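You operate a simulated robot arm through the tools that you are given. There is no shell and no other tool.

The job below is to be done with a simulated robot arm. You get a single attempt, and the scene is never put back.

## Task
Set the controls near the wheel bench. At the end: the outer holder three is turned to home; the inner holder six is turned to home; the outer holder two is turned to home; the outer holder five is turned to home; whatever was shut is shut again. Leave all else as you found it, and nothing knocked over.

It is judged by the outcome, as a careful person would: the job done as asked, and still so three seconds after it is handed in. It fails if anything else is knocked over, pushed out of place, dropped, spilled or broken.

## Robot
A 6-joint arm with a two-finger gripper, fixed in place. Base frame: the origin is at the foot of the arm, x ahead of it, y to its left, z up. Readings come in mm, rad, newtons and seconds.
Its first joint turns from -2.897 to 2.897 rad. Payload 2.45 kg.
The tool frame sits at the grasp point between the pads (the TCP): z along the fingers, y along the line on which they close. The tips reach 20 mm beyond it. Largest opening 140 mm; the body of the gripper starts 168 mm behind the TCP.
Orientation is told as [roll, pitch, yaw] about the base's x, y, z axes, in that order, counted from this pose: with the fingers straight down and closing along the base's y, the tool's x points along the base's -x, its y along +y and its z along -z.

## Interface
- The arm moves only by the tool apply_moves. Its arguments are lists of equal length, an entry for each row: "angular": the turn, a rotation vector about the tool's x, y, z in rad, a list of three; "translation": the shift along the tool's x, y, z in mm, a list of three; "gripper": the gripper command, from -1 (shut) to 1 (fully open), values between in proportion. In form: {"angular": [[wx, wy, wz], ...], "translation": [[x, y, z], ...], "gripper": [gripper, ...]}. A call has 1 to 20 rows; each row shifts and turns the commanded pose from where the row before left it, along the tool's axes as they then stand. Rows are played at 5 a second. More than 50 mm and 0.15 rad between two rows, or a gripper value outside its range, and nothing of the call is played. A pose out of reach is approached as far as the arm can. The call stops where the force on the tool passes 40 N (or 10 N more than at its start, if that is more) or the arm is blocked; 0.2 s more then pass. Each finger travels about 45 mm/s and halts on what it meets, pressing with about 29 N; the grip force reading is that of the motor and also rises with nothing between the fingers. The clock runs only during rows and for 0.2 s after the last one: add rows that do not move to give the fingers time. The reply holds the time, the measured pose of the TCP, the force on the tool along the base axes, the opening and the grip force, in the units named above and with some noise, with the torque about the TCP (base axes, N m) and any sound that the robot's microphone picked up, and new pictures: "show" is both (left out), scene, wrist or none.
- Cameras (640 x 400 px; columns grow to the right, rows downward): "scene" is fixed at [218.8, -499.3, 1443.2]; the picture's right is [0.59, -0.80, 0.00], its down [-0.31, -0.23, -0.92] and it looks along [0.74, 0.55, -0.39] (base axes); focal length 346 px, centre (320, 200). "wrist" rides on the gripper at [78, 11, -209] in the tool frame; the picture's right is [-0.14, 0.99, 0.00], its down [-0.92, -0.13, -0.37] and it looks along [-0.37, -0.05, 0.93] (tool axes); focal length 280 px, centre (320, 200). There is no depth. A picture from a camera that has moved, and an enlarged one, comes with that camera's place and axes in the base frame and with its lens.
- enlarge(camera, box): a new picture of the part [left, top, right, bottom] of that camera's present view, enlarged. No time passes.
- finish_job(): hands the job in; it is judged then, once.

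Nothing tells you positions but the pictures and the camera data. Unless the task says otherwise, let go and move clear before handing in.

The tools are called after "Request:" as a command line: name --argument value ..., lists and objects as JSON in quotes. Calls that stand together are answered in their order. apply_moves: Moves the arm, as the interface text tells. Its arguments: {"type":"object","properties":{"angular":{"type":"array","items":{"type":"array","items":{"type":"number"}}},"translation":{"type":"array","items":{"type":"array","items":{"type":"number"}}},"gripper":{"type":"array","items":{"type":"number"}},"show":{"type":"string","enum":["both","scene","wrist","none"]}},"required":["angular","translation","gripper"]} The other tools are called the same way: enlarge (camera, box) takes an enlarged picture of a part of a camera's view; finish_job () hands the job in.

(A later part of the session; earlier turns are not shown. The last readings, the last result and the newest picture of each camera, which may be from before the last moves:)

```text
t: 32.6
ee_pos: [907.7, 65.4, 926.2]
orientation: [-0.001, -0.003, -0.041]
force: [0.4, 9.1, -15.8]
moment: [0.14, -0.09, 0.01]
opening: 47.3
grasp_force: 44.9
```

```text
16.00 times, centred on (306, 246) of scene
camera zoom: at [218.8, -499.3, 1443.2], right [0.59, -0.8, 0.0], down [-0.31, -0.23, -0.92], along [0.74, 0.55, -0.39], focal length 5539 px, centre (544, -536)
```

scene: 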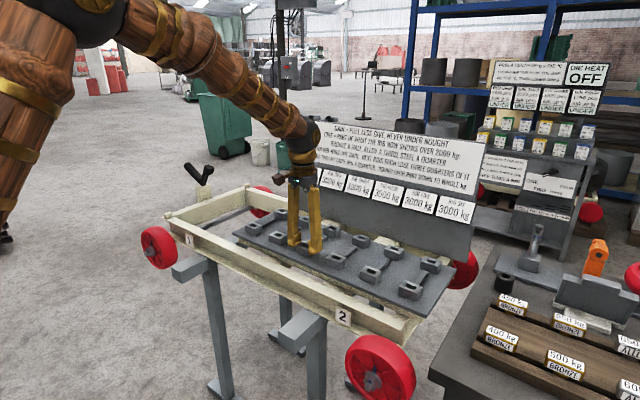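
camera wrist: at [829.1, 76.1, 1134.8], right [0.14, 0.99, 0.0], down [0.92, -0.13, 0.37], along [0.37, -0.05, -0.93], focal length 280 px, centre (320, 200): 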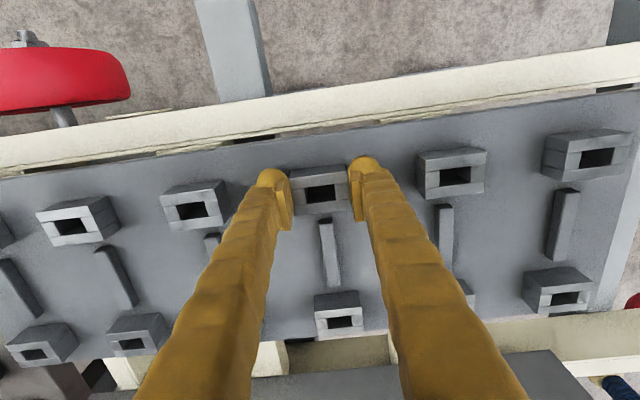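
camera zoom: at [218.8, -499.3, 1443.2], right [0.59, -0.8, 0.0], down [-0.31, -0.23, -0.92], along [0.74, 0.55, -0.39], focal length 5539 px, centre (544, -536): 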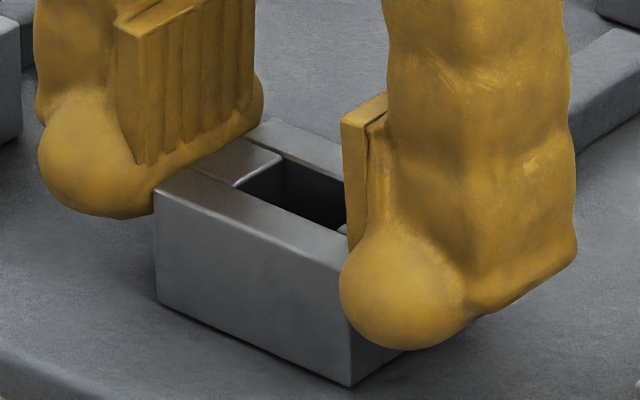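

The holder really did turn with the gripper, so these sockets are rotary controls on vertical pivots. I'll bring it back to where it was and then feel the other direction a little, listening for detents.

Request:
apply_moves --angular '[[0, 0, -0.02], [0, 0, -0.02], [0, 0, 0]]' --translation '[[0, 0, 0], [0, 0, 0], [0, 0, 0]]' --gripper '[-0.45, -0.45, -0.45]' --show "none"

Request:
apply_moves --angular '[[0, 0, -0.03], [0, 0, -0.03], [0, 0, 0]]' --translation '[[0, 0, 0], [0, 0, 0], [0, 0, 0]]' --gripper '[-0.45, -0.45, -0.45]' --show "both"

```text
t: 33.4
ee_pos: [906.6, 65.5, 926.4]
orientation: [-0.002, -0.001, -0.002]
force: [-10.8, 12.6, -31.2]
moment: [0.07, 0.13, 0.03]
opening: 47.3
grasp_force: 45.2
```

```text
t: 34.2
ee_pos: [908.5, 64.6, 927.5]
orientation: [-0.002, -0.002, 0.059]
force: [-3.5, 1.9, -17.3]
moment: [0.09, 0.16, -1.21]
opening: 47.8
grasp_force: 45.7
camera wrist: at [829.3, 71.4, 1136.3], right [0.08, 1.0, 0.0], down [0.93, -0.07, 0.37], along [0.37, -0.03, -0.93], focal length 280 px, centre (320, 200)
```

scene: 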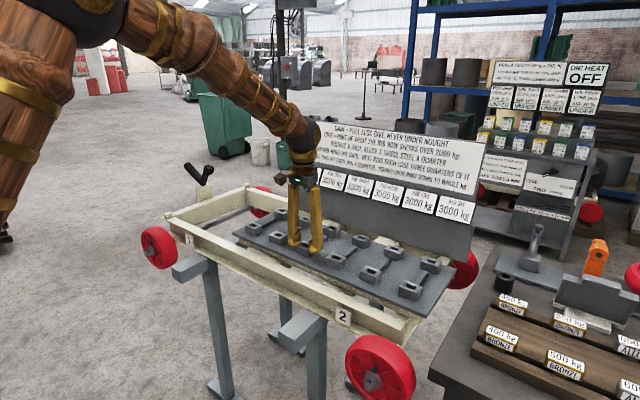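
wrist: 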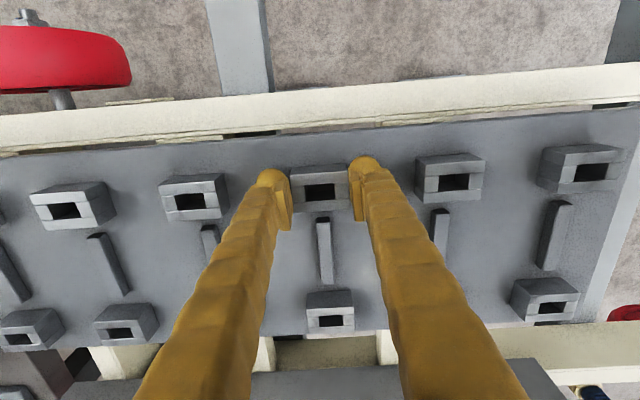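

Turning one way meets a hard stop right at the starting angle (−1.2 N·m), while the other way (clockwise from above) it turns freely. I'll back off to the starting angle, release, and check that it stays, and check the readouts.

Request:
apply_moves --angular '[[0, 0, 0.03], [0, 0, 0.03], [0, 0, 0], [0, 0, 0], [0, 0, 0]]' --translation '[[0, 0, 0], [0, 0, 0], [0, 0, 0], [0, 0, 0], [0, 0, 0]]' --gripper '[-0.45, -0.45, -0.2, -0.1, -0.1]' --show "both"

Request:
enlarge --camera "scene" --box '[290, 110, 490, 235]'

Request:
enlarge --camera "wrist" --box '[240, 140, 400, 240]'

```text
t: 35.4
ee_pos: [909.6, 64.8, 928.2]
orientation: [0.0, -0.001, -0.003]
force: [-1.1, 0.1, -0.5]
moment: [0.03, -0.02, 0.01]
opening: 62.9
grasp_force: 0.1
camera wrist: at [829.8, 76.5, 1136.0], right [0.14, 0.99, 0.0], down [0.92, -0.13, 0.37], along [0.37, -0.05, -0.93], focal length 280 px, centre (320, 200)
```

scene: 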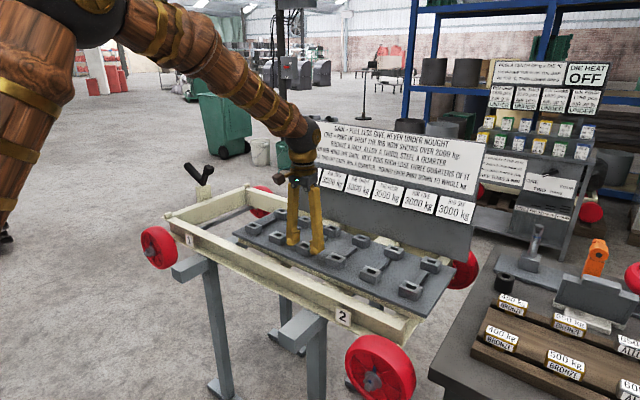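
wrist: 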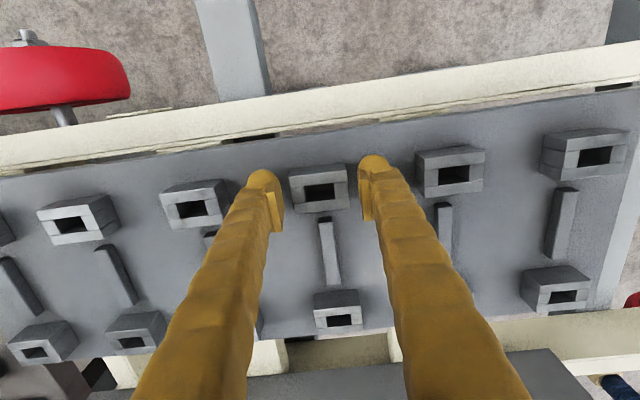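

```text
3.20 times, centred on (390, 172) of scene
camera zoom: at [218.8, -499.3, 1443.2], right [0.59, -0.8, 0.0], down [-0.31, -0.23, -0.92], along [0.74, 0.55, -0.39], focal length 1108 px, centre (96, 288)
```

zoom: 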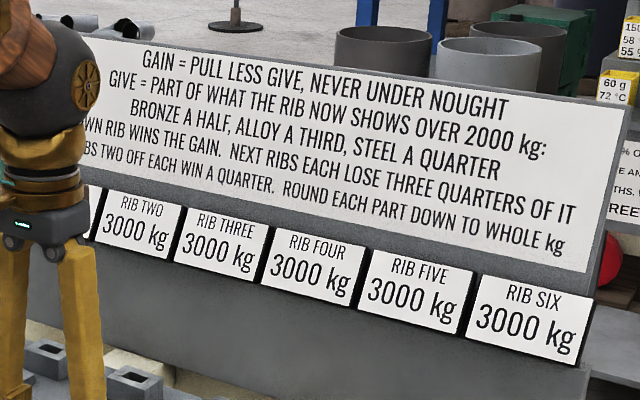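

```text
4.00 times, centred on (320, 190) of wrist
camera zoom: at [829.8, 76.5, 1136.0], right [0.14, 0.99, 0.0], down [0.92, -0.13, 0.37], along [0.37, -0.05, -0.93], focal length 1122 px, centre (320, 240)
```

zoom: 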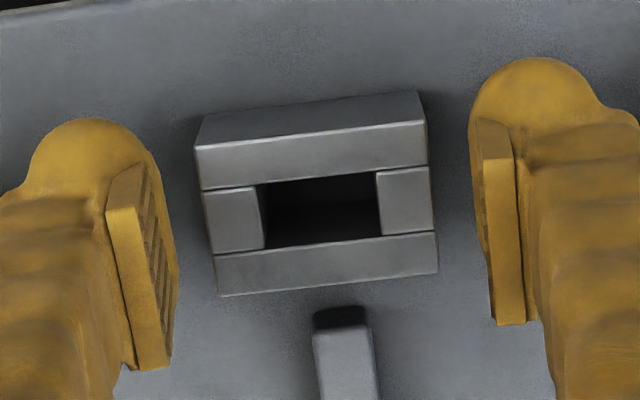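

The readouts are unchanged and the holder stays where it's left (friction, no spring). Now I'll re-grip, centred, and turn it clockwise slowly to learn the range, watching torque and sound.

Request:
apply_moves --angular '[[0, 0, 0], [0, 0, 0], [0, 0, 0], [0, 0, 0], [0, 0, 0.04], [0, 0, 0.04], [0, 0, 0.04], [0, 0, 0]]' --translation '[[0, 0, 0], [0, 0, 0], [0, 0, 0], [0, 0, 0], [0, 0, 0], [0, 0, 0], [0, 0, 0], [0, 0, 0]]' --gripper '[-0.3, -0.36, -0.38, -0.38, -0.38, -0.38, -0.38, -0.38]' --show "both"

Request:
enlarge --camera "wrist" --box '[240, 140, 400, 240]'

Request:
enlarge --camera "scene" --box '[326, 160, 486, 260]'

```text
t: 37.2
ee_pos: [908.9, 65.1, 927.0]
orientation: [-0.001, -0.002, -0.122]
force: [8.9, -11.3, -5.9]
moment: [-0.1, -0.29, -0.07]
opening: 47.4
grasp_force: 45.0
camera wrist: at [831.7, 85.7, 1136.0], right [0.26, 0.97, 0.0], down [0.9, -0.24, 0.37], along [0.36, -0.1, -0.93], focal length 280 px, centre (320, 200)
```

scene: 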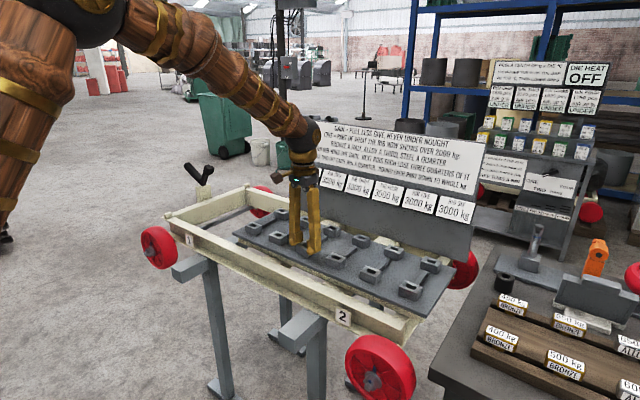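
wrist: 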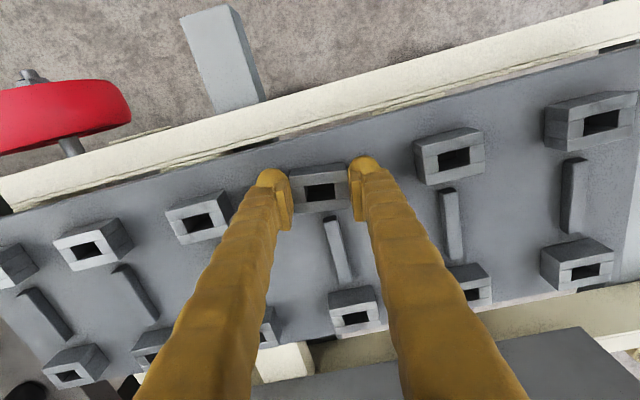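

```text
4.00 times, centred on (320, 190) of wrist
camera zoom: at [831.7, 85.7, 1136.0], right [0.26, 0.97, 0.0], down [0.9, -0.24, 0.37], along [0.36, -0.1, -0.93], focal length 1122 px, centre (320, 240)
```

zoom: 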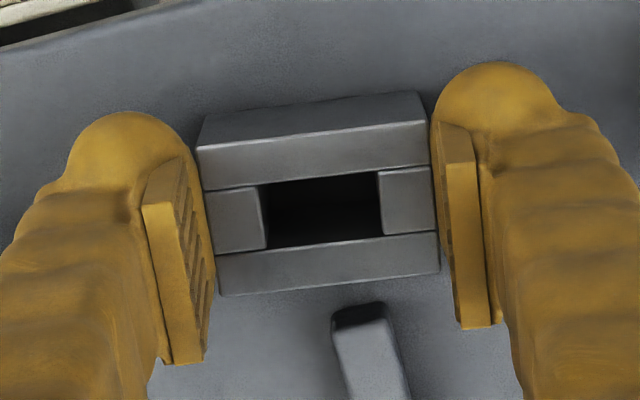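

```text
4.00 times, centred on (406, 210) of scene
camera zoom: at [218.8, -499.3, 1443.2], right [0.59, -0.8, 0.0], down [-0.31, -0.23, -0.92], along [0.74, 0.55, -0.39], focal length 1385 px, centre (-24, 160)
```

zoom: 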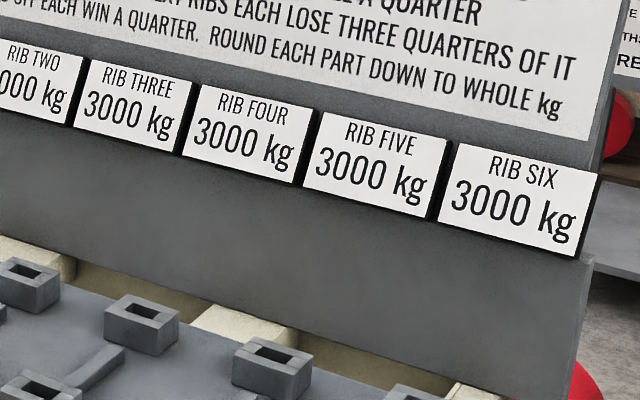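

The holder turns freely with the gripper, and the readouts stay put. I'll carry on clockwise in small steps.

Request:
apply_moves --angular '[[0, 0, 0.05], [0, 0, 0.05], [0, 0, 0.05], [0, 0, 0.05], [0, 0, 0]]' --translation '[[0, 0, 0], [0, 0, 0], [0, 0, 0], [0, 0, 0], [0, 0, 0]]' --gripper '[-0.38, -0.38, -0.38, -0.38, -0.38]' --show "wrist"

Request:
enlarge --camera "wrist" --box '[240, 140, 400, 240]'

```text
t: 38.4
ee_pos: [907.9, 65.2, 927.9]
orientation: [0.0, -0.005, -0.32]
force: [10.9, 14.3, -1.2]
moment: [0.23, -0.11, -0.05]
opening: 47.4
grasp_force: 45.3
camera wrist: at [837.1, 100.5, 1136.0], right [0.44, 0.9, 0.0], down [0.83, -0.41, 0.37], along [0.33, -0.16, -0.93], focal length 280 px, centre (320, 200)
```

wrist: 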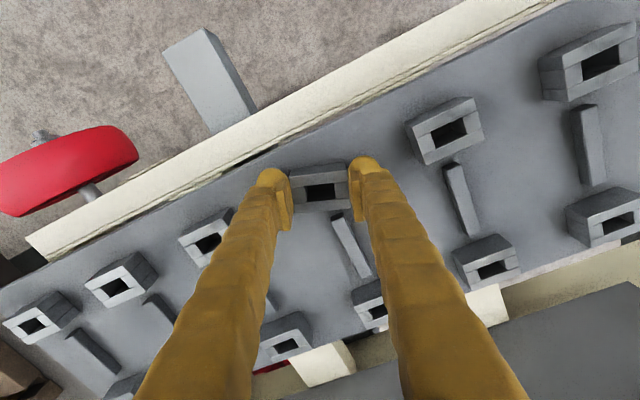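

```text
4.00 times, centred on (320, 190) of wrist
camera zoom: at [837.1, 100.5, 1136.0], right [0.44, 0.9, 0.0], down [0.83, -0.41, 0.37], along [0.33, -0.16, -0.93], focal length 1122 px, centre (320, 240)
```

zoom: 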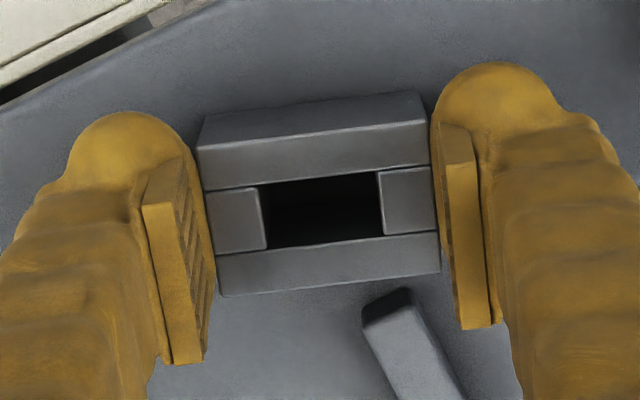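

Request:
apply_moves --angular '[[0, 0, 0.04], [0, 0, 0.04], [0, 0, 0.04], [0, 0, 0]]' --translation '[[0, 0, 0], [0, 0, 0], [0, 0, 0], [0, 0, 0]]' --gripper '[-0.38, -0.38, -0.38, -0.38]' --show "wrist"

Request:
enlarge --camera "wrist" --box '[240, 140, 400, 240]'

Request:
enlarge --camera "scene" --box '[274, 210, 338, 250]'

```text
t: 39.4
ee_pos: [909.1, 65.0, 927.6]
orientation: [-0.001, -0.004, -0.442]
force: [20.9, 15.5, 0.1]
moment: [0.09, -0.36, 0.02]
opening: 47.4
grasp_force: 45.2
camera wrist: at [841.8, 109.0, 1135.9], right [0.55, 0.84, 0.0], down [0.78, -0.51, 0.37], along [0.31, -0.2, -0.93], focal length 280 px, centre (320, 200)
```

wrist: 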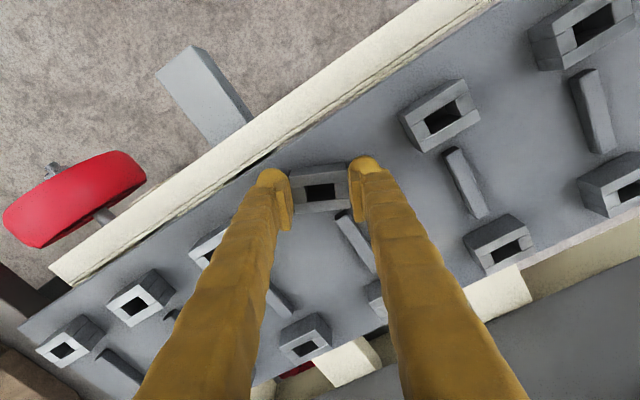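

```text
4.00 times, centred on (320, 190) of wrist
camera zoom: at [841.8, 109.0, 1135.9], right [0.55, 0.84, 0.0], down [0.78, -0.51, 0.37], along [0.31, -0.2, -0.93], focal length 1122 px, centre (320, 240)
```

zoom: 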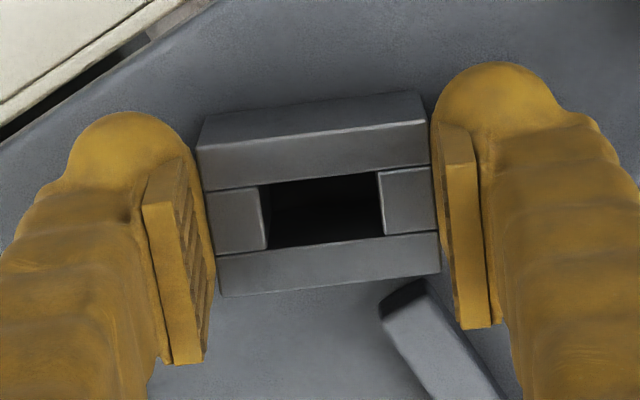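

```text
10.00 times, centred on (306, 230) of scene
camera zoom: at [218.8, -499.3, 1443.2], right [0.59, -0.8, 0.0], down [-0.31, -0.23, -0.92], along [0.74, 0.55, -0.39], focal length 3462 px, centre (460, -100)
```

zoom: 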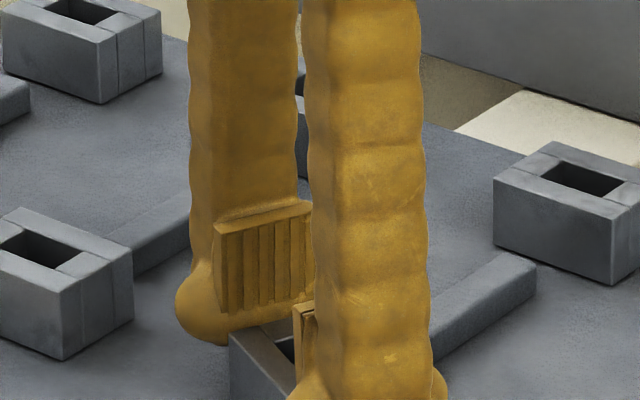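

The right finger is getting close to the bar, so I'll release, rise 8 mm so the fingertips clear the bar's top, re-centre, re-grip, and go on.

Request:
apply_moves --angular '[[0, 0, 0], [0, 0, 0], [0, 0, 0], [0, 0, 0]]' --translation '[[0, 0, 0], [0, 0, 0], [0, 0, -8], [0, 0, 0]]' --gripper '[-0.25, -0.25, -0.25, -0.25]' --show "wrist"

Request:
enlarge --camera "wrist" --box '[240, 140, 400, 240]'

```text
t: 40.4
ee_pos: [908.2, 64.9, 934.6]
orientation: [0.0, 0.0, -0.44]
force: [0.4, 0.6, 0.2]
moment: [-0.01, -0.05, 0.0]
opening: 52.7
grasp_force: 0.0
camera wrist: at [842.0, 108.4, 1143.3], right [0.55, 0.84, 0.0], down [0.78, -0.51, 0.37], along [0.31, -0.2, -0.93], focal length 280 px, centre (320, 200)
```

wrist: 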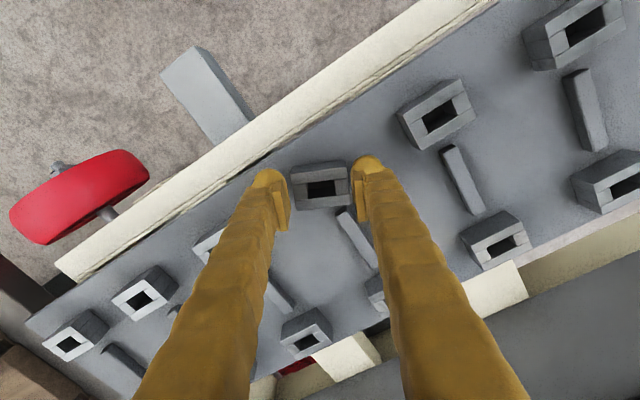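

```text
4.00 times, centred on (320, 190) of wrist
camera zoom: at [842.0, 108.4, 1143.3], right [0.55, 0.84, 0.0], down [0.78, -0.51, 0.37], along [0.31, -0.2, -0.93], focal length 1122 px, centre (320, 240)
```

zoom: 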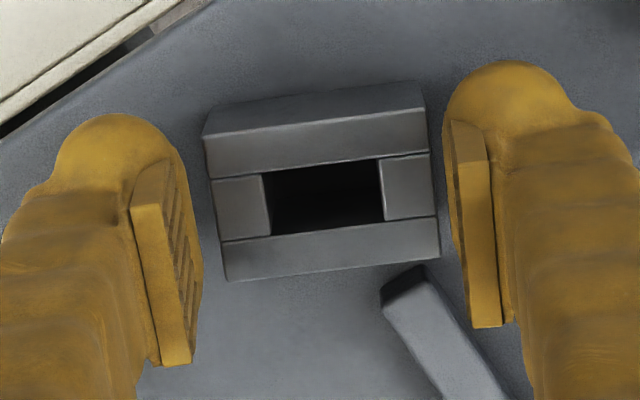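

Request:
apply_moves --angular '[[0, 0, 0], [0, 0, 0], [0, 0, 0], [0, 0, 0], [0, 0, 0.04], [0, 0, 0.04], [0, 0, 0.04], [0, 0, 0.04], [0, 0, 0]]' --translation '[[0.8, 0.8, 0], [0, 0, 0], [0, 0, 0], [0, 0, 0], [0, 0, 0], [0, 0, 0], [0, 0, 0], [0, 0, 0], [0, 0, 0]]' --gripper '[-0.3, -0.36, -0.38, -0.38, -0.38, -0.38, -0.38, -0.38, -0.38]' --show "wrist"

Request:
enlarge --camera "wrist" --box '[240, 140, 400, 240]'

```text
t: 42.4
ee_pos: [907.3, 66.0, 934.8]
orientation: [-0.002, -0.002, -0.6]
force: [0.4, 1.0, 1.1]
moment: [0.06, -0.04, 0.06]
opening: 43.9
grasp_force: 0.2
camera wrist: at [848.9, 119.4, 1143.5], right [0.67, 0.74, 0.0], down [0.69, -0.63, 0.37], along [0.27, -0.25, -0.93], focal length 280 px, centre (320, 200)
```

wrist: 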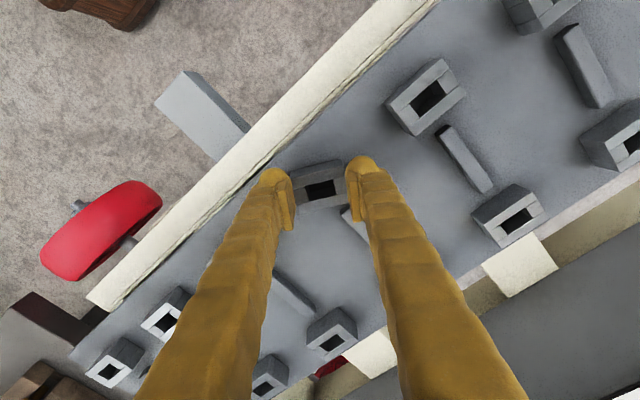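

```text
4.00 times, centred on (320, 190) of wrist
camera zoom: at [848.9, 119.4, 1143.5], right [0.67, 0.74, 0.0], down [0.69, -0.63, 0.37], along [0.27, -0.25, -0.93], focal length 1122 px, centre (320, 240)
```

zoom: 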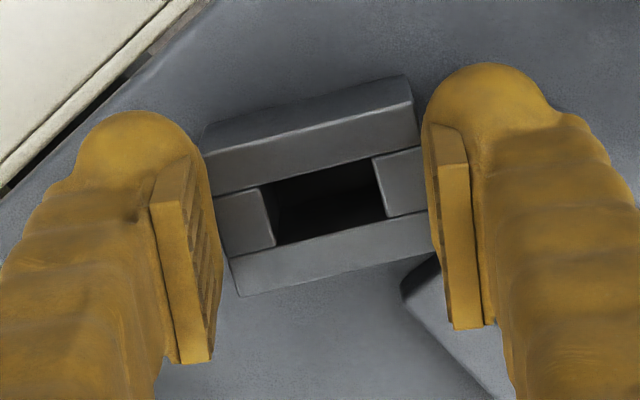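

The pads slipped off the top of the holder at this height (opening 43.9 mm with no grip), so I'll open, and see where the holder now stands.

Request:
apply_moves --angular '[[0, 0, 0], [0, 0, 0]]' --translation '[[0, 0, 0], [0, 0, -15]]' --gripper '[-0.1, 0]' --show "wrist"

Request:
enlarge --camera "wrist" --box '[260, 140, 388, 220]'

Request:
enlarge --camera "scene" --box '[274, 220, 338, 260]'

```text
t: 43.0
ee_pos: [907.9, 65.7, 950.4]
orientation: [0.001, -0.004, -0.601]
force: [0.5, -0.1, 0.0]
moment: [-0.02, 0.0, 0.01]
opening: 69.7
grasp_force: 0.1
camera wrist: at [848.8, 119.6, 1159.1], right [0.67, 0.74, 0.0], down [0.69, -0.63, 0.37], along [0.27, -0.25, -0.93], focal length 280 px, centre (320, 200)
```

wrist: 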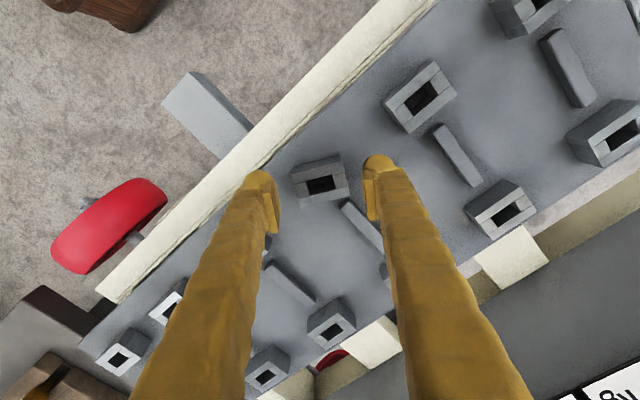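

```text
5.00 times, centred on (324, 180) of wrist
camera zoom: at [848.8, 119.6, 1159.1], right [0.67, 0.74, 0.0], down [0.69, -0.63, 0.37], along [0.27, -0.25, -0.93], focal length 1402 px, centre (300, 300)
```

zoom: 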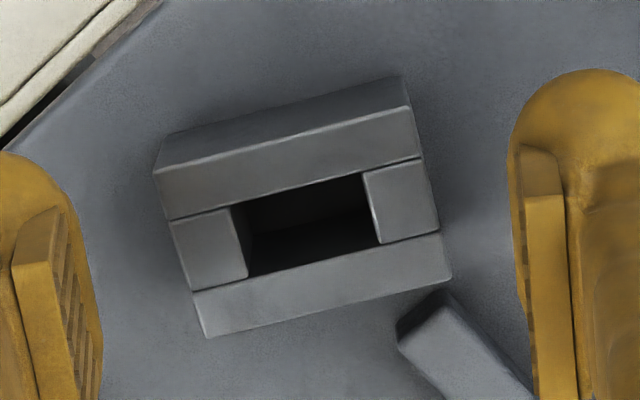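

```text
10.00 times, centred on (306, 240) of scene
camera zoom: at [218.8, -499.3, 1443.2], right [0.59, -0.8, 0.0], down [-0.31, -0.23, -0.92], along [0.74, 0.55, -0.39], focal length 3462 px, centre (460, -200)
```

zoom: 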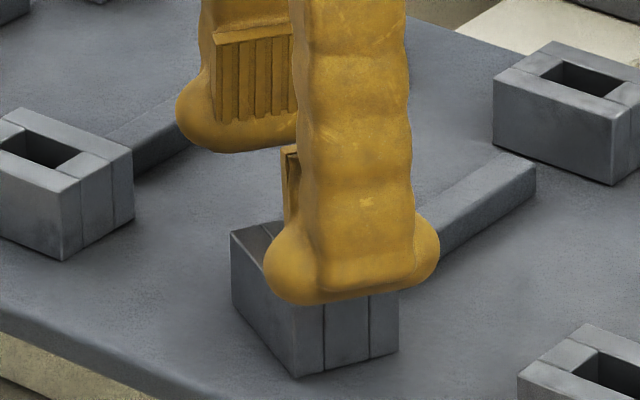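

The holder now stands at about −0.50 rad and its corner is right at the end of the bar, so it seems to have reached its other end. I'll re-grip lower, aligned to it, and gently check for an end stop.

Request:
apply_moves --angular '[[0, 0, 0], [0, 0, -0.1], [0, 0, 0], [0, 0, 0], [0, 0, 0], [0, 0, 0], [0, 0, 0]]' --translation '[[-1.25, 0.94, 0], [0, 0, 0], [0, 0, 12], [0, 0, 10.5], [0, 0, 0], [0, 0, 0], [0, 0, 0]]' --gripper '[-0.1, -0.1, -0.1, -0.1, -0.3, -0.38, -0.38]' --show "wrist"

Request:
enlarge --camera "wrist" --box '[240, 140, 400, 240]'

```text
t: 44.6
ee_pos: [909.0, 65.9, 927.0]
orientation: [0.0, -0.001, -0.502]
force: [-6.1, -7.5, 2.9]
moment: [-0.1, 0.14, 0.06]
opening: 49.5
grasp_force: 4.4
camera wrist: at [845.6, 113.6, 1136.0], right [0.6, 0.8, 0.0], down [0.75, -0.55, 0.37], along [0.3, -0.22, -0.93], focal length 280 px, centre (320, 200)
```

wrist: 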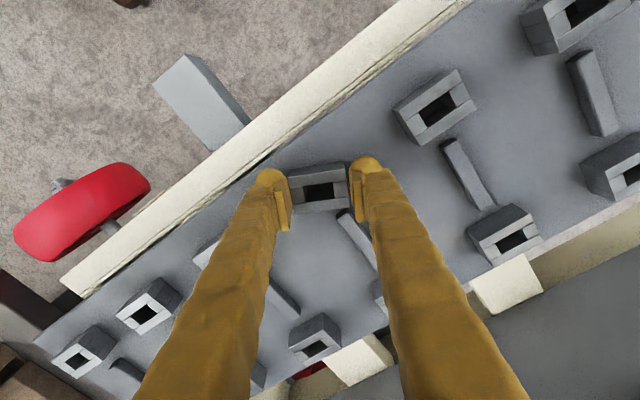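

```text
4.00 times, centred on (320, 190) of wrist
camera zoom: at [845.6, 113.6, 1136.0], right [0.6, 0.8, 0.0], down [0.75, -0.55, 0.37], along [0.3, -0.22, -0.93], focal length 1122 px, centre (320, 240)
```

zoom: 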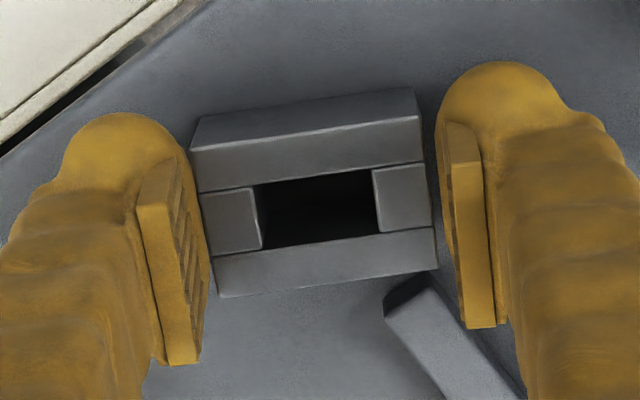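

Request:
apply_moves --angular '[[0, 0, 0], [0, 0, 0.03], [0, 0, 0]]' --translation '[[0, -1.0, 0], [0, 0, 0], [0, 0, 0]]' --gripper '[-0.4, -0.4, -0.4]' --show "none"

Request:
apply_moves --angular '[[0, 0, 0.03], [0, 0, 0]]' --translation '[[0, 0, 0], [0, 0, 0]]' --gripper '[-0.4, -0.4]' --show "none"

Request:
enlarge --camera "wrist" --box '[240, 140, 400, 240]'

```text
t: 45.4
ee_pos: [908.9, 64.3, 926.3]
orientation: [0.0, -0.002, -0.53]
force: [-0.1, -3.0, -1.9]
moment: [0.01, -0.06, -0.02]
opening: 47.4
grasp_force: 44.0
```

```text
t: 46.0
ee_pos: [909.4, 65.6, 927.2]
orientation: [0.001, -0.001, -0.56]
force: [6.4, -10.2, -8.0]
moment: [-0.22, -0.22, 0.01]
opening: 47.5
grasp_force: 45.4
```

```text
4.00 times, centred on (320, 190) of wrist
camera zoom: at [848.2, 116.7, 1135.8], right [0.64, 0.77, 0.0], down [0.71, -0.6, 0.37], along [0.28, -0.24, -0.93], focal length 1122 px, centre (320, 240)
```

zoom: 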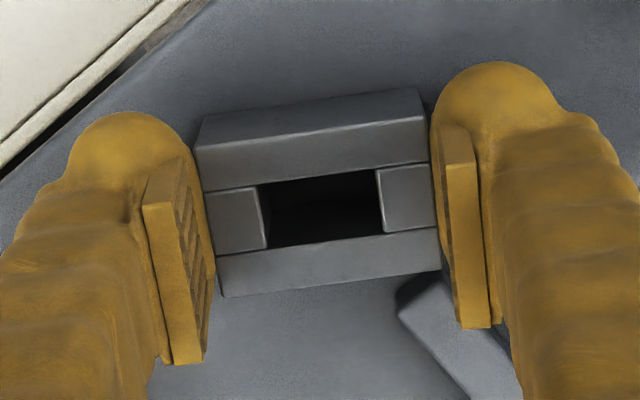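

Still free at −0.56 rad with no torque. I'll go a little further, staying short of the finger meeting the bar.

Request:
apply_moves --angular '[[0, 0, 0.04], [0, 0, 0.04], [0, 0, 0]]' --translation '[[0, 0, -1.5], [0, 0, -1], [0, 0, 0]]' --gripper '[-0.4, -0.4, -0.4]' --show "both"

Request:
enlarge --camera "wrist" --box '[240, 140, 400, 240]'

Request:
enlarge --camera "scene" --box '[290, 160, 486, 282]'

```text
t: 46.8
ee_pos: [908.4, 65.2, 932.6]
orientation: [0.004, -0.003, -0.64]
force: [-19.0, -4.8, 33.4]
moment: [0.07, 0.45, -0.04]
opening: 43.5
grasp_force: 45.3
camera wrist: at [851.8, 121.4, 1141.7], right [0.7, 0.71, 0.0], down [0.66, -0.65, 0.37], along [0.27, -0.26, -0.93], focal length 280 px, centre (320, 200)
```

scene: 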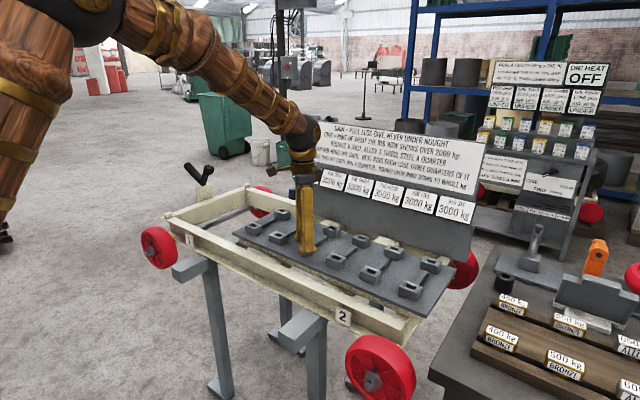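
wrist: 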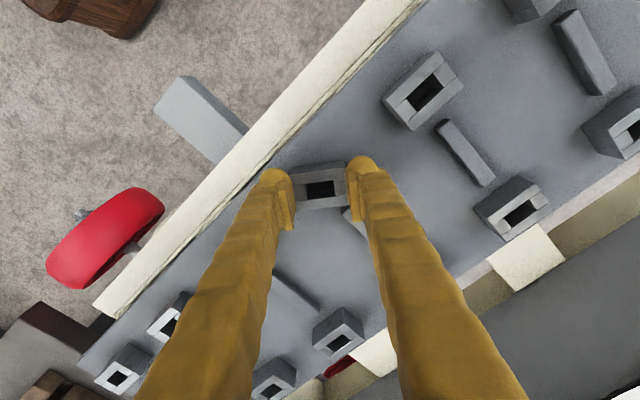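

```text
4.00 times, centred on (320, 190) of wrist
camera zoom: at [851.8, 121.4, 1141.7], right [0.7, 0.71, 0.0], down [0.66, -0.65, 0.37], along [0.27, -0.26, -0.93], focal length 1122 px, centre (320, 240)
```

zoom: 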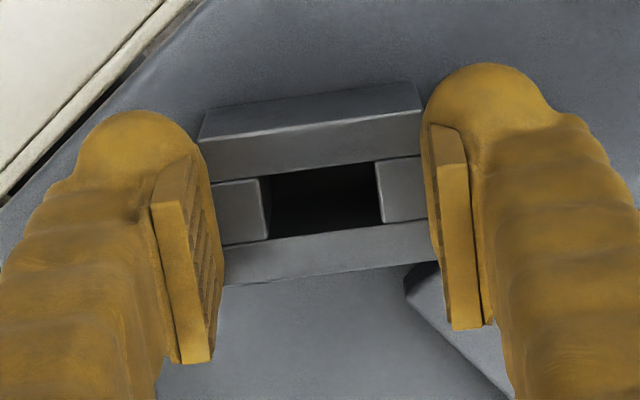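

```text
3.27 times, centred on (388, 221) of scene
camera zoom: at [218.8, -499.3, 1443.2], right [0.59, -0.8, 0.0], down [-0.31, -0.23, -0.92], along [0.74, 0.55, -0.39], focal length 1130 px, centre (98, 131)
```

zoom: 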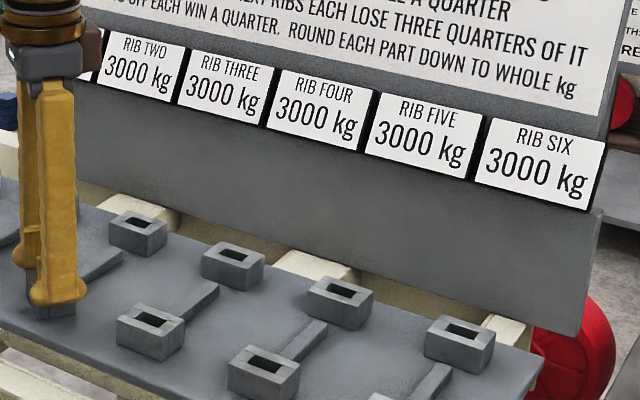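

The pads slipped upward again at about −0.64 rad, but the holder kept turning freely until then. I'll release and rise clear before choosing a better way to turn it further.

Request:
apply_moves --angular '[[0, 0, 0], [0, 0, 0], [0, 0, 0], [0, 0, 0]]' --translation '[[0, 0, 0], [0, 0, 0], [0, 0, -30], [0, 0, -40]]' --gripper '[-0.2, -0.1, 0, 0]' --show "wrist"

Request:
enlarge --camera "wrist" --box '[256, 120, 384, 200]'

Request:
enlarge --camera "scene" --box '[274, 220, 338, 260]'

```text
t: 47.8
ee_pos: [909.0, 65.5, 998.6]
orientation: [0.0, -0.002, -0.641]
force: [-0.6, 0.2, 0.0]
moment: [0.0, 0.02, 0.01]
opening: 70.1
grasp_force: 0.0
camera wrist: at [852.4, 120.7, 1207.5], right [0.7, 0.71, 0.0], down [0.66, -0.65, 0.37], along [0.26, -0.26, -0.93], focal length 280 px, centre (320, 200)
```

wrist: 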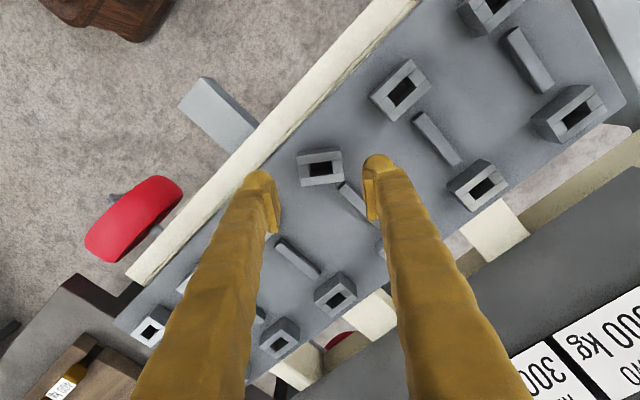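

```text
5.00 times, centred on (320, 160) of wrist
camera zoom: at [852.4, 120.7, 1207.5], right [0.7, 0.71, 0.0], down [0.66, -0.65, 0.37], along [0.26, -0.26, -0.93], focal length 1402 px, centre (320, 400)
```

zoom: 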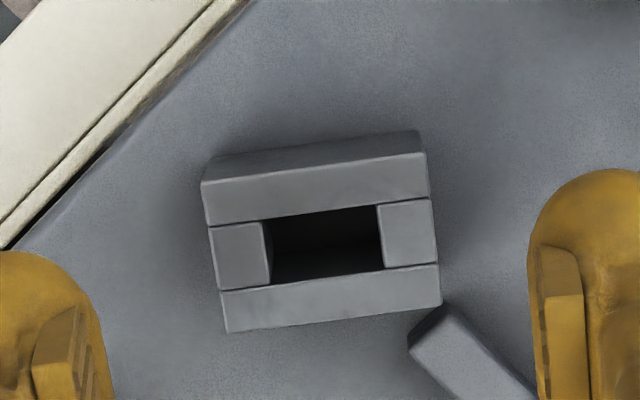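

```text
10.00 times, centred on (306, 240) of scene
camera zoom: at [218.8, -499.3, 1443.2], right [0.59, -0.8, 0.0], down [-0.31, -0.23, -0.92], along [0.74, 0.55, -0.39], focal length 3462 px, centre (460, -200)
```

zoom: 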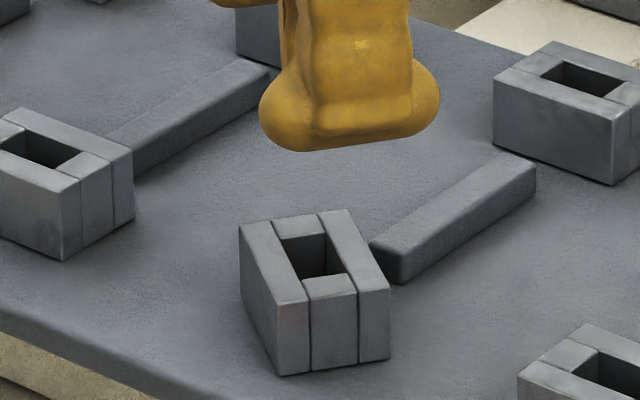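

The holder's corner just clears the bar's end, so it's made to turn well past this. I'll re-grip its end faces with the fingers offset 8 mm away from the bar, which gives room to turn further.

Request:
apply_moves --angular '[[0, 0, 0], [0, 0, 0], [0, 0, 0], [0, 0, 0], [0, 0, 0], [0, 0, 0], [0, 0, 0], [0, 0, 0]]' --translation '[[8.3, 0.4, 0], [0, 0, 40], [0, 0, 20], [0, 0, 12], [0, 0, 0], [0, 0, 0], [0, 0, 0], [0, 0, 0]]' --gripper '[-0.1, -0.1, -0.1, -0.1, -0.25, -0.33, -0.36, -0.36]' --show "wrist"

Request:
enlarge --camera "wrist" --box '[240, 140, 400, 240]'

```text
t: 49.6
ee_pos: [903.3, 70.4, 928.1]
orientation: [0.0, -0.003, -0.64]
force: [-3.4, -1.6, -2.8]
moment: [-0.04, 0.02, -0.02]
opening: 47.4
grasp_force: 39.8
camera wrist: at [846.1, 126.1, 1136.8], right [0.7, 0.71, 0.0], down [0.66, -0.65, 0.37], along [0.26, -0.26, -0.93], focal length 280 px, centre (320, 200)
```

wrist: 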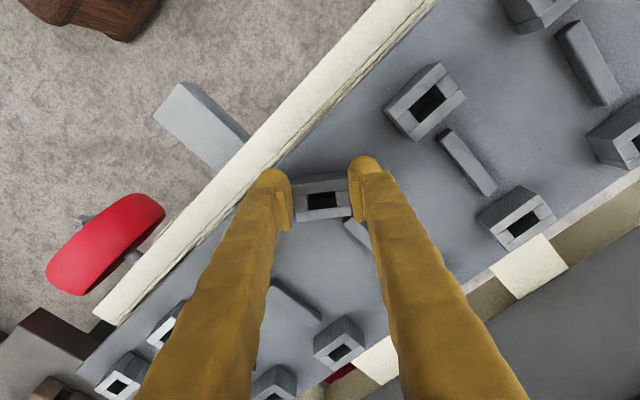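

```text
4.00 times, centred on (320, 190) of wrist
camera zoom: at [846.1, 126.1, 1136.8], right [0.7, 0.71, 0.0], down [0.66, -0.65, 0.37], along [0.26, -0.26, -0.93], focal length 1122 px, centre (320, 240)
```

zoom: 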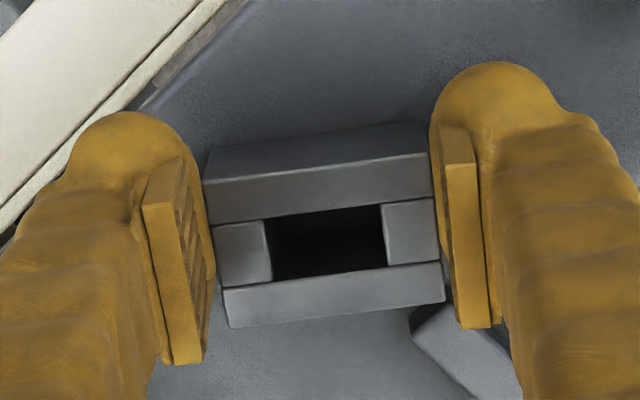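

Request:
apply_moves --angular '[[0, 0, 0.04], [0, 0, 0.04], [0, 0, 0.04], [0, 0, 0.04], [0, 0, 0]]' --translation '[[0, 0.32, 0], [0, 0.32, 0], [0, 0.32, 0], [0, 0.32, 0], [0, 0, 0]]' --gripper '[-0.36, -0.36, -0.36, -0.36, -0.36]' --show "wrist"

Request:
enlarge --camera "wrist" --box '[240, 140, 400, 240]'

```text
t: 50.8
ee_pos: [902.8, 70.6, 928.5]
orientation: [-0.001, 0.0, -0.801]
force: [6.1, -10.1, -11.4]
moment: [-0.1, -0.14, -0.04]
opening: 47.4
grasp_force: 44.8
camera wrist: at [856.5, 135.5, 1136.8], right [0.81, 0.59, 0.0], down [0.55, -0.75, 0.37], along [0.22, -0.3, -0.93], focal length 280 px, centre (320, 200)
```

wrist: 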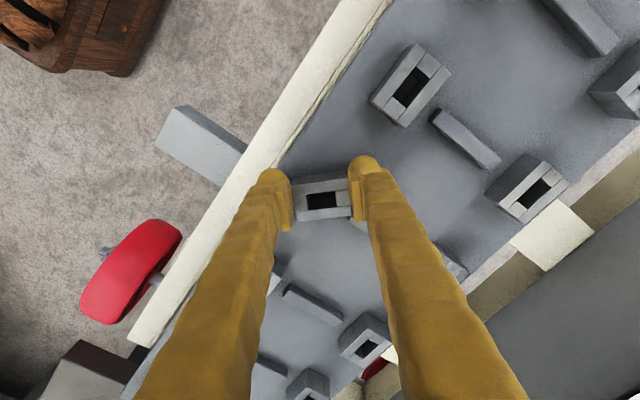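

```text
4.00 times, centred on (320, 190) of wrist
camera zoom: at [856.5, 135.5, 1136.8], right [0.81, 0.59, 0.0], down [0.55, -0.75, 0.37], along [0.22, -0.3, -0.93], focal length 1122 px, centre (320, 240)
```

zoom: 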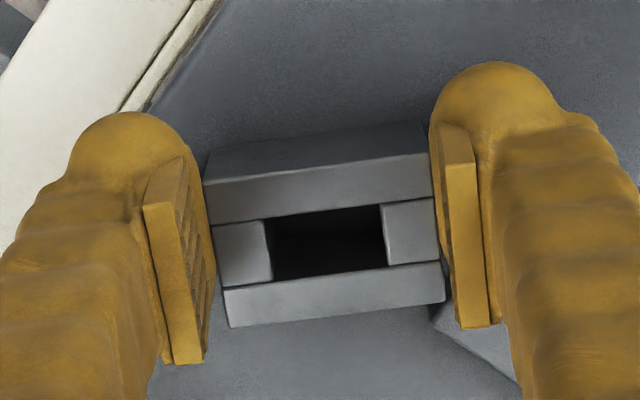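

Still free at −0.80 rad. A few more small steps.

Request:
apply_moves --angular '[[0, 0, 0.04], [0, 0, 0.04], [0, 0, 0.04], [0, 0, 0.04], [0, 0, 0]]' --translation '[[0, 0.32, 0], [0, 0.32, 0], [0, 0.32, 0], [0, 0.32, 0], [0, 0, 0]]' --gripper '[-0.36, -0.36, -0.36, -0.36, -0.36]' --show "wrist"

Request:
enlarge --camera "wrist" --box '[240, 140, 400, 240]'

```text
t: 52.0
ee_pos: [904.5, 72.4, 927.5]
orientation: [-0.001, -0.001, -0.961]
force: [8.4, -11.3, -15.5]
moment: [-0.1, -0.13, 0.0]
opening: 47.2
grasp_force: 44.9
camera wrist: at [868.4, 143.1, 1136.9], right [0.89, 0.45, 0.0], down [0.42, -0.83, 0.37], along [0.17, -0.33, -0.93], focal length 280 px, centre (320, 200)
```

wrist: 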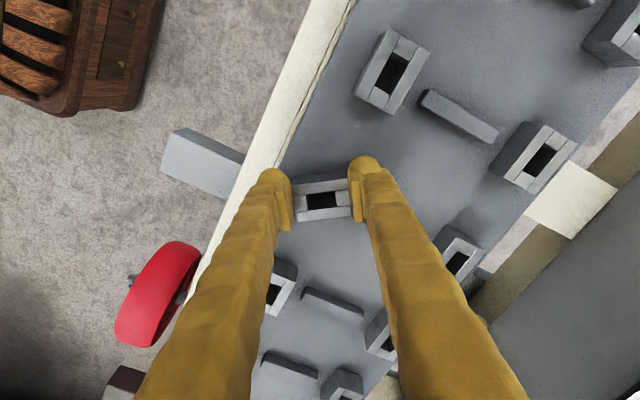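

```text
4.00 times, centred on (320, 190) of wrist
camera zoom: at [868.4, 143.1, 1136.9], right [0.89, 0.45, 0.0], down [0.42, -0.83, 0.37], along [0.17, -0.33, -0.93], focal length 1122 px, centre (320, 240)
```

zoom: 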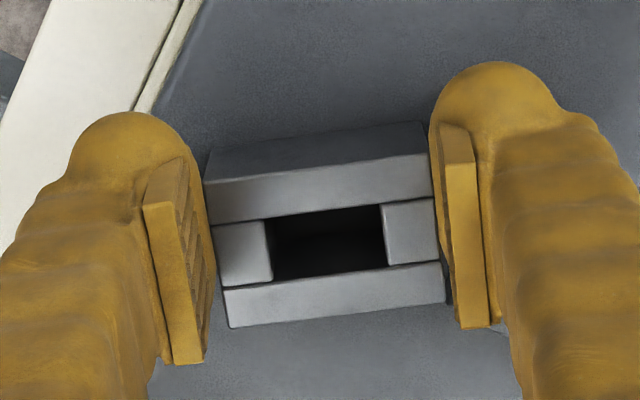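

Free at −0.96 rad. Now the bar is coming up to the finger, so I'll switch to gripping the long faces (gripper turned a quarter), with the fingers offset away from the bar.

Request:
apply_moves --angular '[[0, 0, 0], [0, 0, 0], [0, 0, 0], [0, 0, 0], [0, 0, 0], [0, 0, -0.143], [0, 0, -0.143], [0, 0, -0.143], [0, 0, -0.143], [0, 0, -0.143], [0, 0, -0.143], [0, 0, -0.143], [0, 0, -0.143], [0, 0, -0.143], [0, 0, -0.143], [0, 0, -0.141], [0, 0, 0]]' --translation '[[0, 0, 0], [0, 0, 0], [0, 0, -25], [0, 0, -30], [-8.1, -3.95, 0], [0, 0, 0], [0, 0, 0], [0, 0, 0], [0, 0, 0], [0, 0, 0], [0, 0, 0], [0, 0, 0], [0, 0, 0], [0, 0, 0], [0, 0, 0], [0, 0, 0], [0, 0, 0]]' --gripper '[-0.2, -0.1, -0.1, -0.1, -0.2, -0.2, -0.2, -0.2, -0.2, -0.2, -0.2, -0.2, -0.2, -0.2, -0.2, -0.2, -0.2]' --show "both"

Request:
enlarge --camera "wrist" --box '[256, 120, 384, 200]'

Request:
enlarge --camera "scene" --box '[274, 220, 338, 260]'

```text
t: 55.6
ee_pos: [905.2, 63.2, 983.6]
orientation: [-0.002, -0.001, 0.61]
force: [1.0, 0.2, -0.3]
moment: [0.01, 0.0, 0.03]
opening: 56.2
grasp_force: 0.0
camera wrist: at [834.3, 27.4, 1191.7], right [-0.46, 0.89, 0.0], down [0.83, 0.42, 0.37], along [0.33, 0.17, -0.93], focal length 280 px, centre (320, 200)
```

scene: 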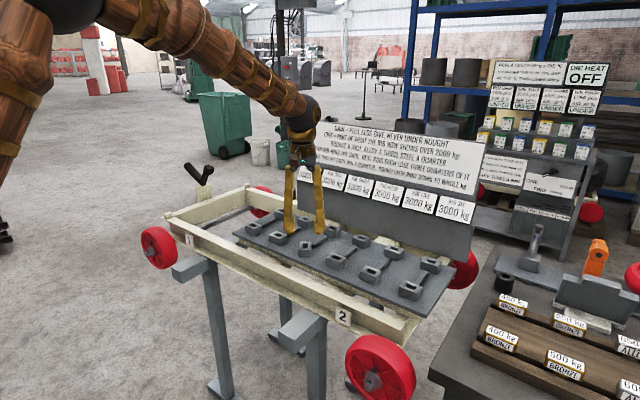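
wrist: 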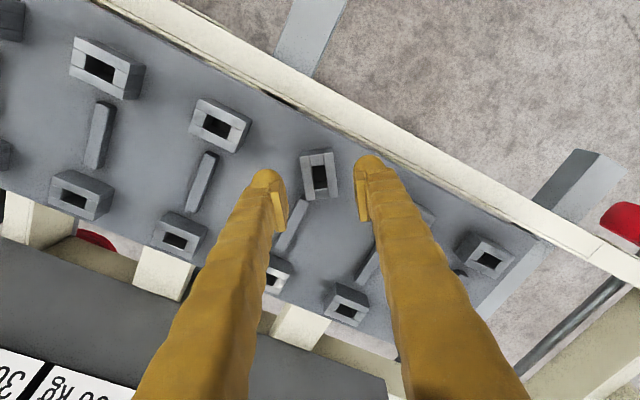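

```text
5.00 times, centred on (320, 160) of wrist
camera zoom: at [834.3, 27.4, 1191.7], right [-0.46, 0.89, 0.0], down [0.83, 0.42, 0.37], along [0.33, 0.17, -0.93], focal length 1402 px, centre (320, 400)
```

zoom: 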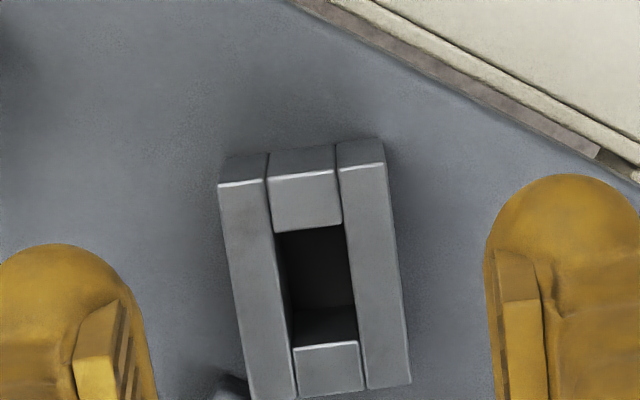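

```text
10.00 times, centred on (306, 240) of scene
camera zoom: at [218.8, -499.3, 1443.2], right [0.59, -0.8, 0.0], down [-0.31, -0.23, -0.92], along [0.74, 0.55, -0.39], focal length 3462 px, centre (460, -200)
```

zoom: 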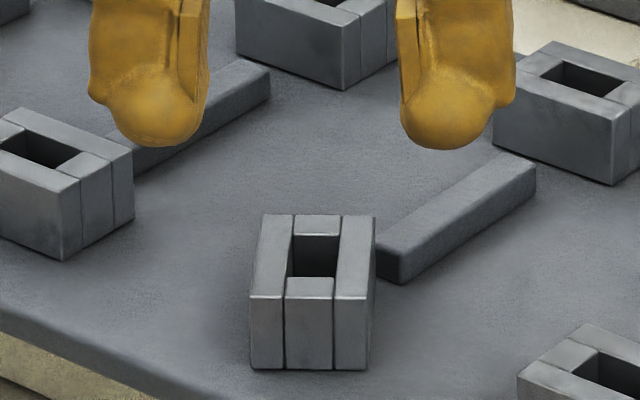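

Request:
apply_moves --angular '[[0, 0, 0], [0, 0, 0], [0, 0, 0], [0, 0, 0], [0, 0, 0], [0, 0, 0], [0, 0, 0]]' --translation '[[0, 0, 30], [0, 0, 16], [0, 0, 10.5], [0, 0, 0], [0, 0, 0], [0, 0, 0], [0, 0, 0]]' --gripper '[-0.2, -0.2, -0.2, -0.4, -0.52, -0.58, -0.58]' --show "wrist"

Request:
enlarge --camera "wrist" --box '[240, 140, 400, 240]'

```text
t: 57.2
ee_pos: [905.2, 63.0, 927.0]
orientation: [-0.001, 0.0, 0.611]
force: [5.4, -10.6, -2.3]
moment: [-0.04, -0.1, -0.07]
opening: 37.1
grasp_force: 5.6
camera wrist: at [834.4, 27.8, 1136.1], right [-0.45, 0.89, 0.0], down [0.83, 0.42, 0.37], along [0.33, 0.17, -0.93], focal length 280 px, centre (320, 200)
```

wrist: 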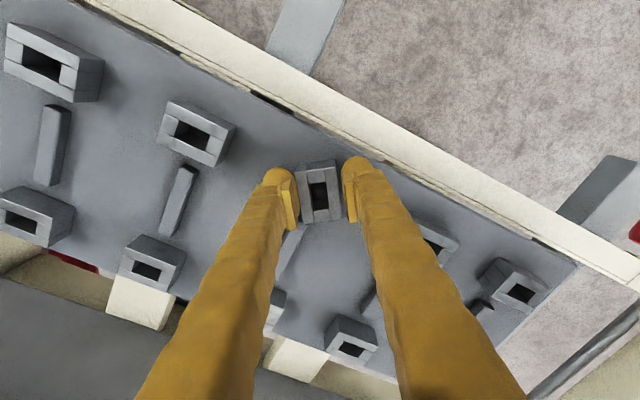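

```text
4.00 times, centred on (320, 190) of wrist
camera zoom: at [834.4, 27.8, 1136.1], right [-0.45, 0.89, 0.0], down [0.83, 0.42, 0.37], along [0.33, 0.17, -0.93], focal length 1122 px, centre (320, 240)
```

zoom: 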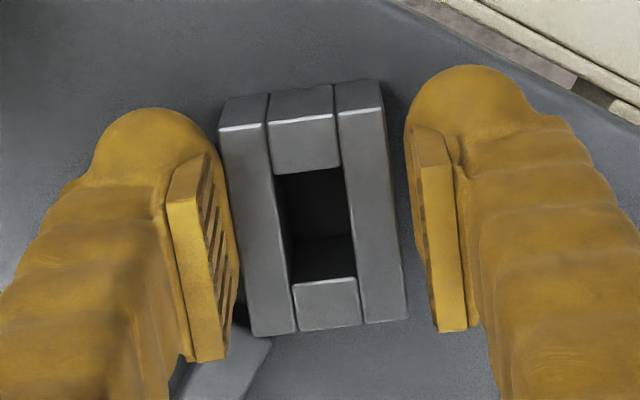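

Request:
apply_moves --angular '[[0, 0, 0], [0, 0, 0], [0, 0, 0], [0, 0, 0.03], [0, 0, 0.03], [0, 0, 0]]' --translation '[[0, -1.3, 0], [0, 0, 0], [0, 0, 0], [0.14, 0, 0], [0.14, 0, 0], [0, 0, 0]]' --gripper '[-0.58, -0.58, -0.6, -0.6, -0.6, -0.6]' --show "wrist"

Request:
enlarge --camera "wrist" --box '[240, 140, 400, 240]'

```text
t: 58.6
ee_pos: [906.4, 63.0, 927.7]
orientation: [-0.003, -0.002, 0.548]
force: [7.3, -3.9, 10.2]
moment: [-0.06, -0.06, -0.01]
opening: 33.5
grasp_force: 43.8
camera wrist: at [833.1, 31.1, 1136.0], right [-0.4, 0.92, 0.0], down [0.85, 0.37, 0.37], along [0.34, 0.15, -0.93], focal length 280 px, centre (320, 200)
```

wrist: 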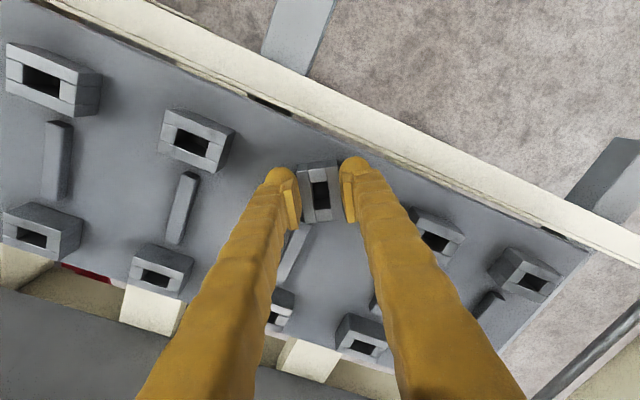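

```text
4.00 times, centred on (320, 190) of wrist
camera zoom: at [833.1, 31.1, 1136.0], right [-0.4, 0.92, 0.0], down [0.85, 0.37, 0.37], along [0.34, 0.15, -0.93], focal length 1122 px, centre (320, 240)
```

zoom: 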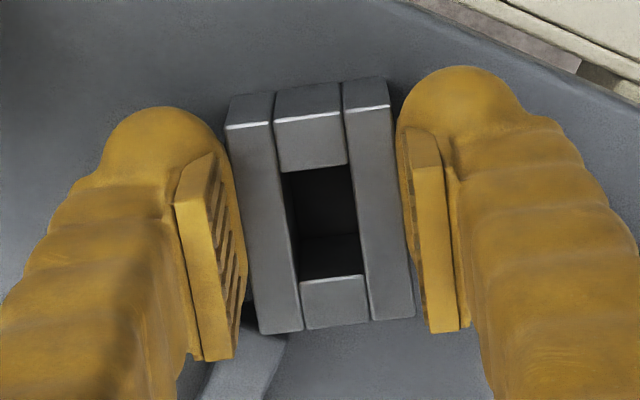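

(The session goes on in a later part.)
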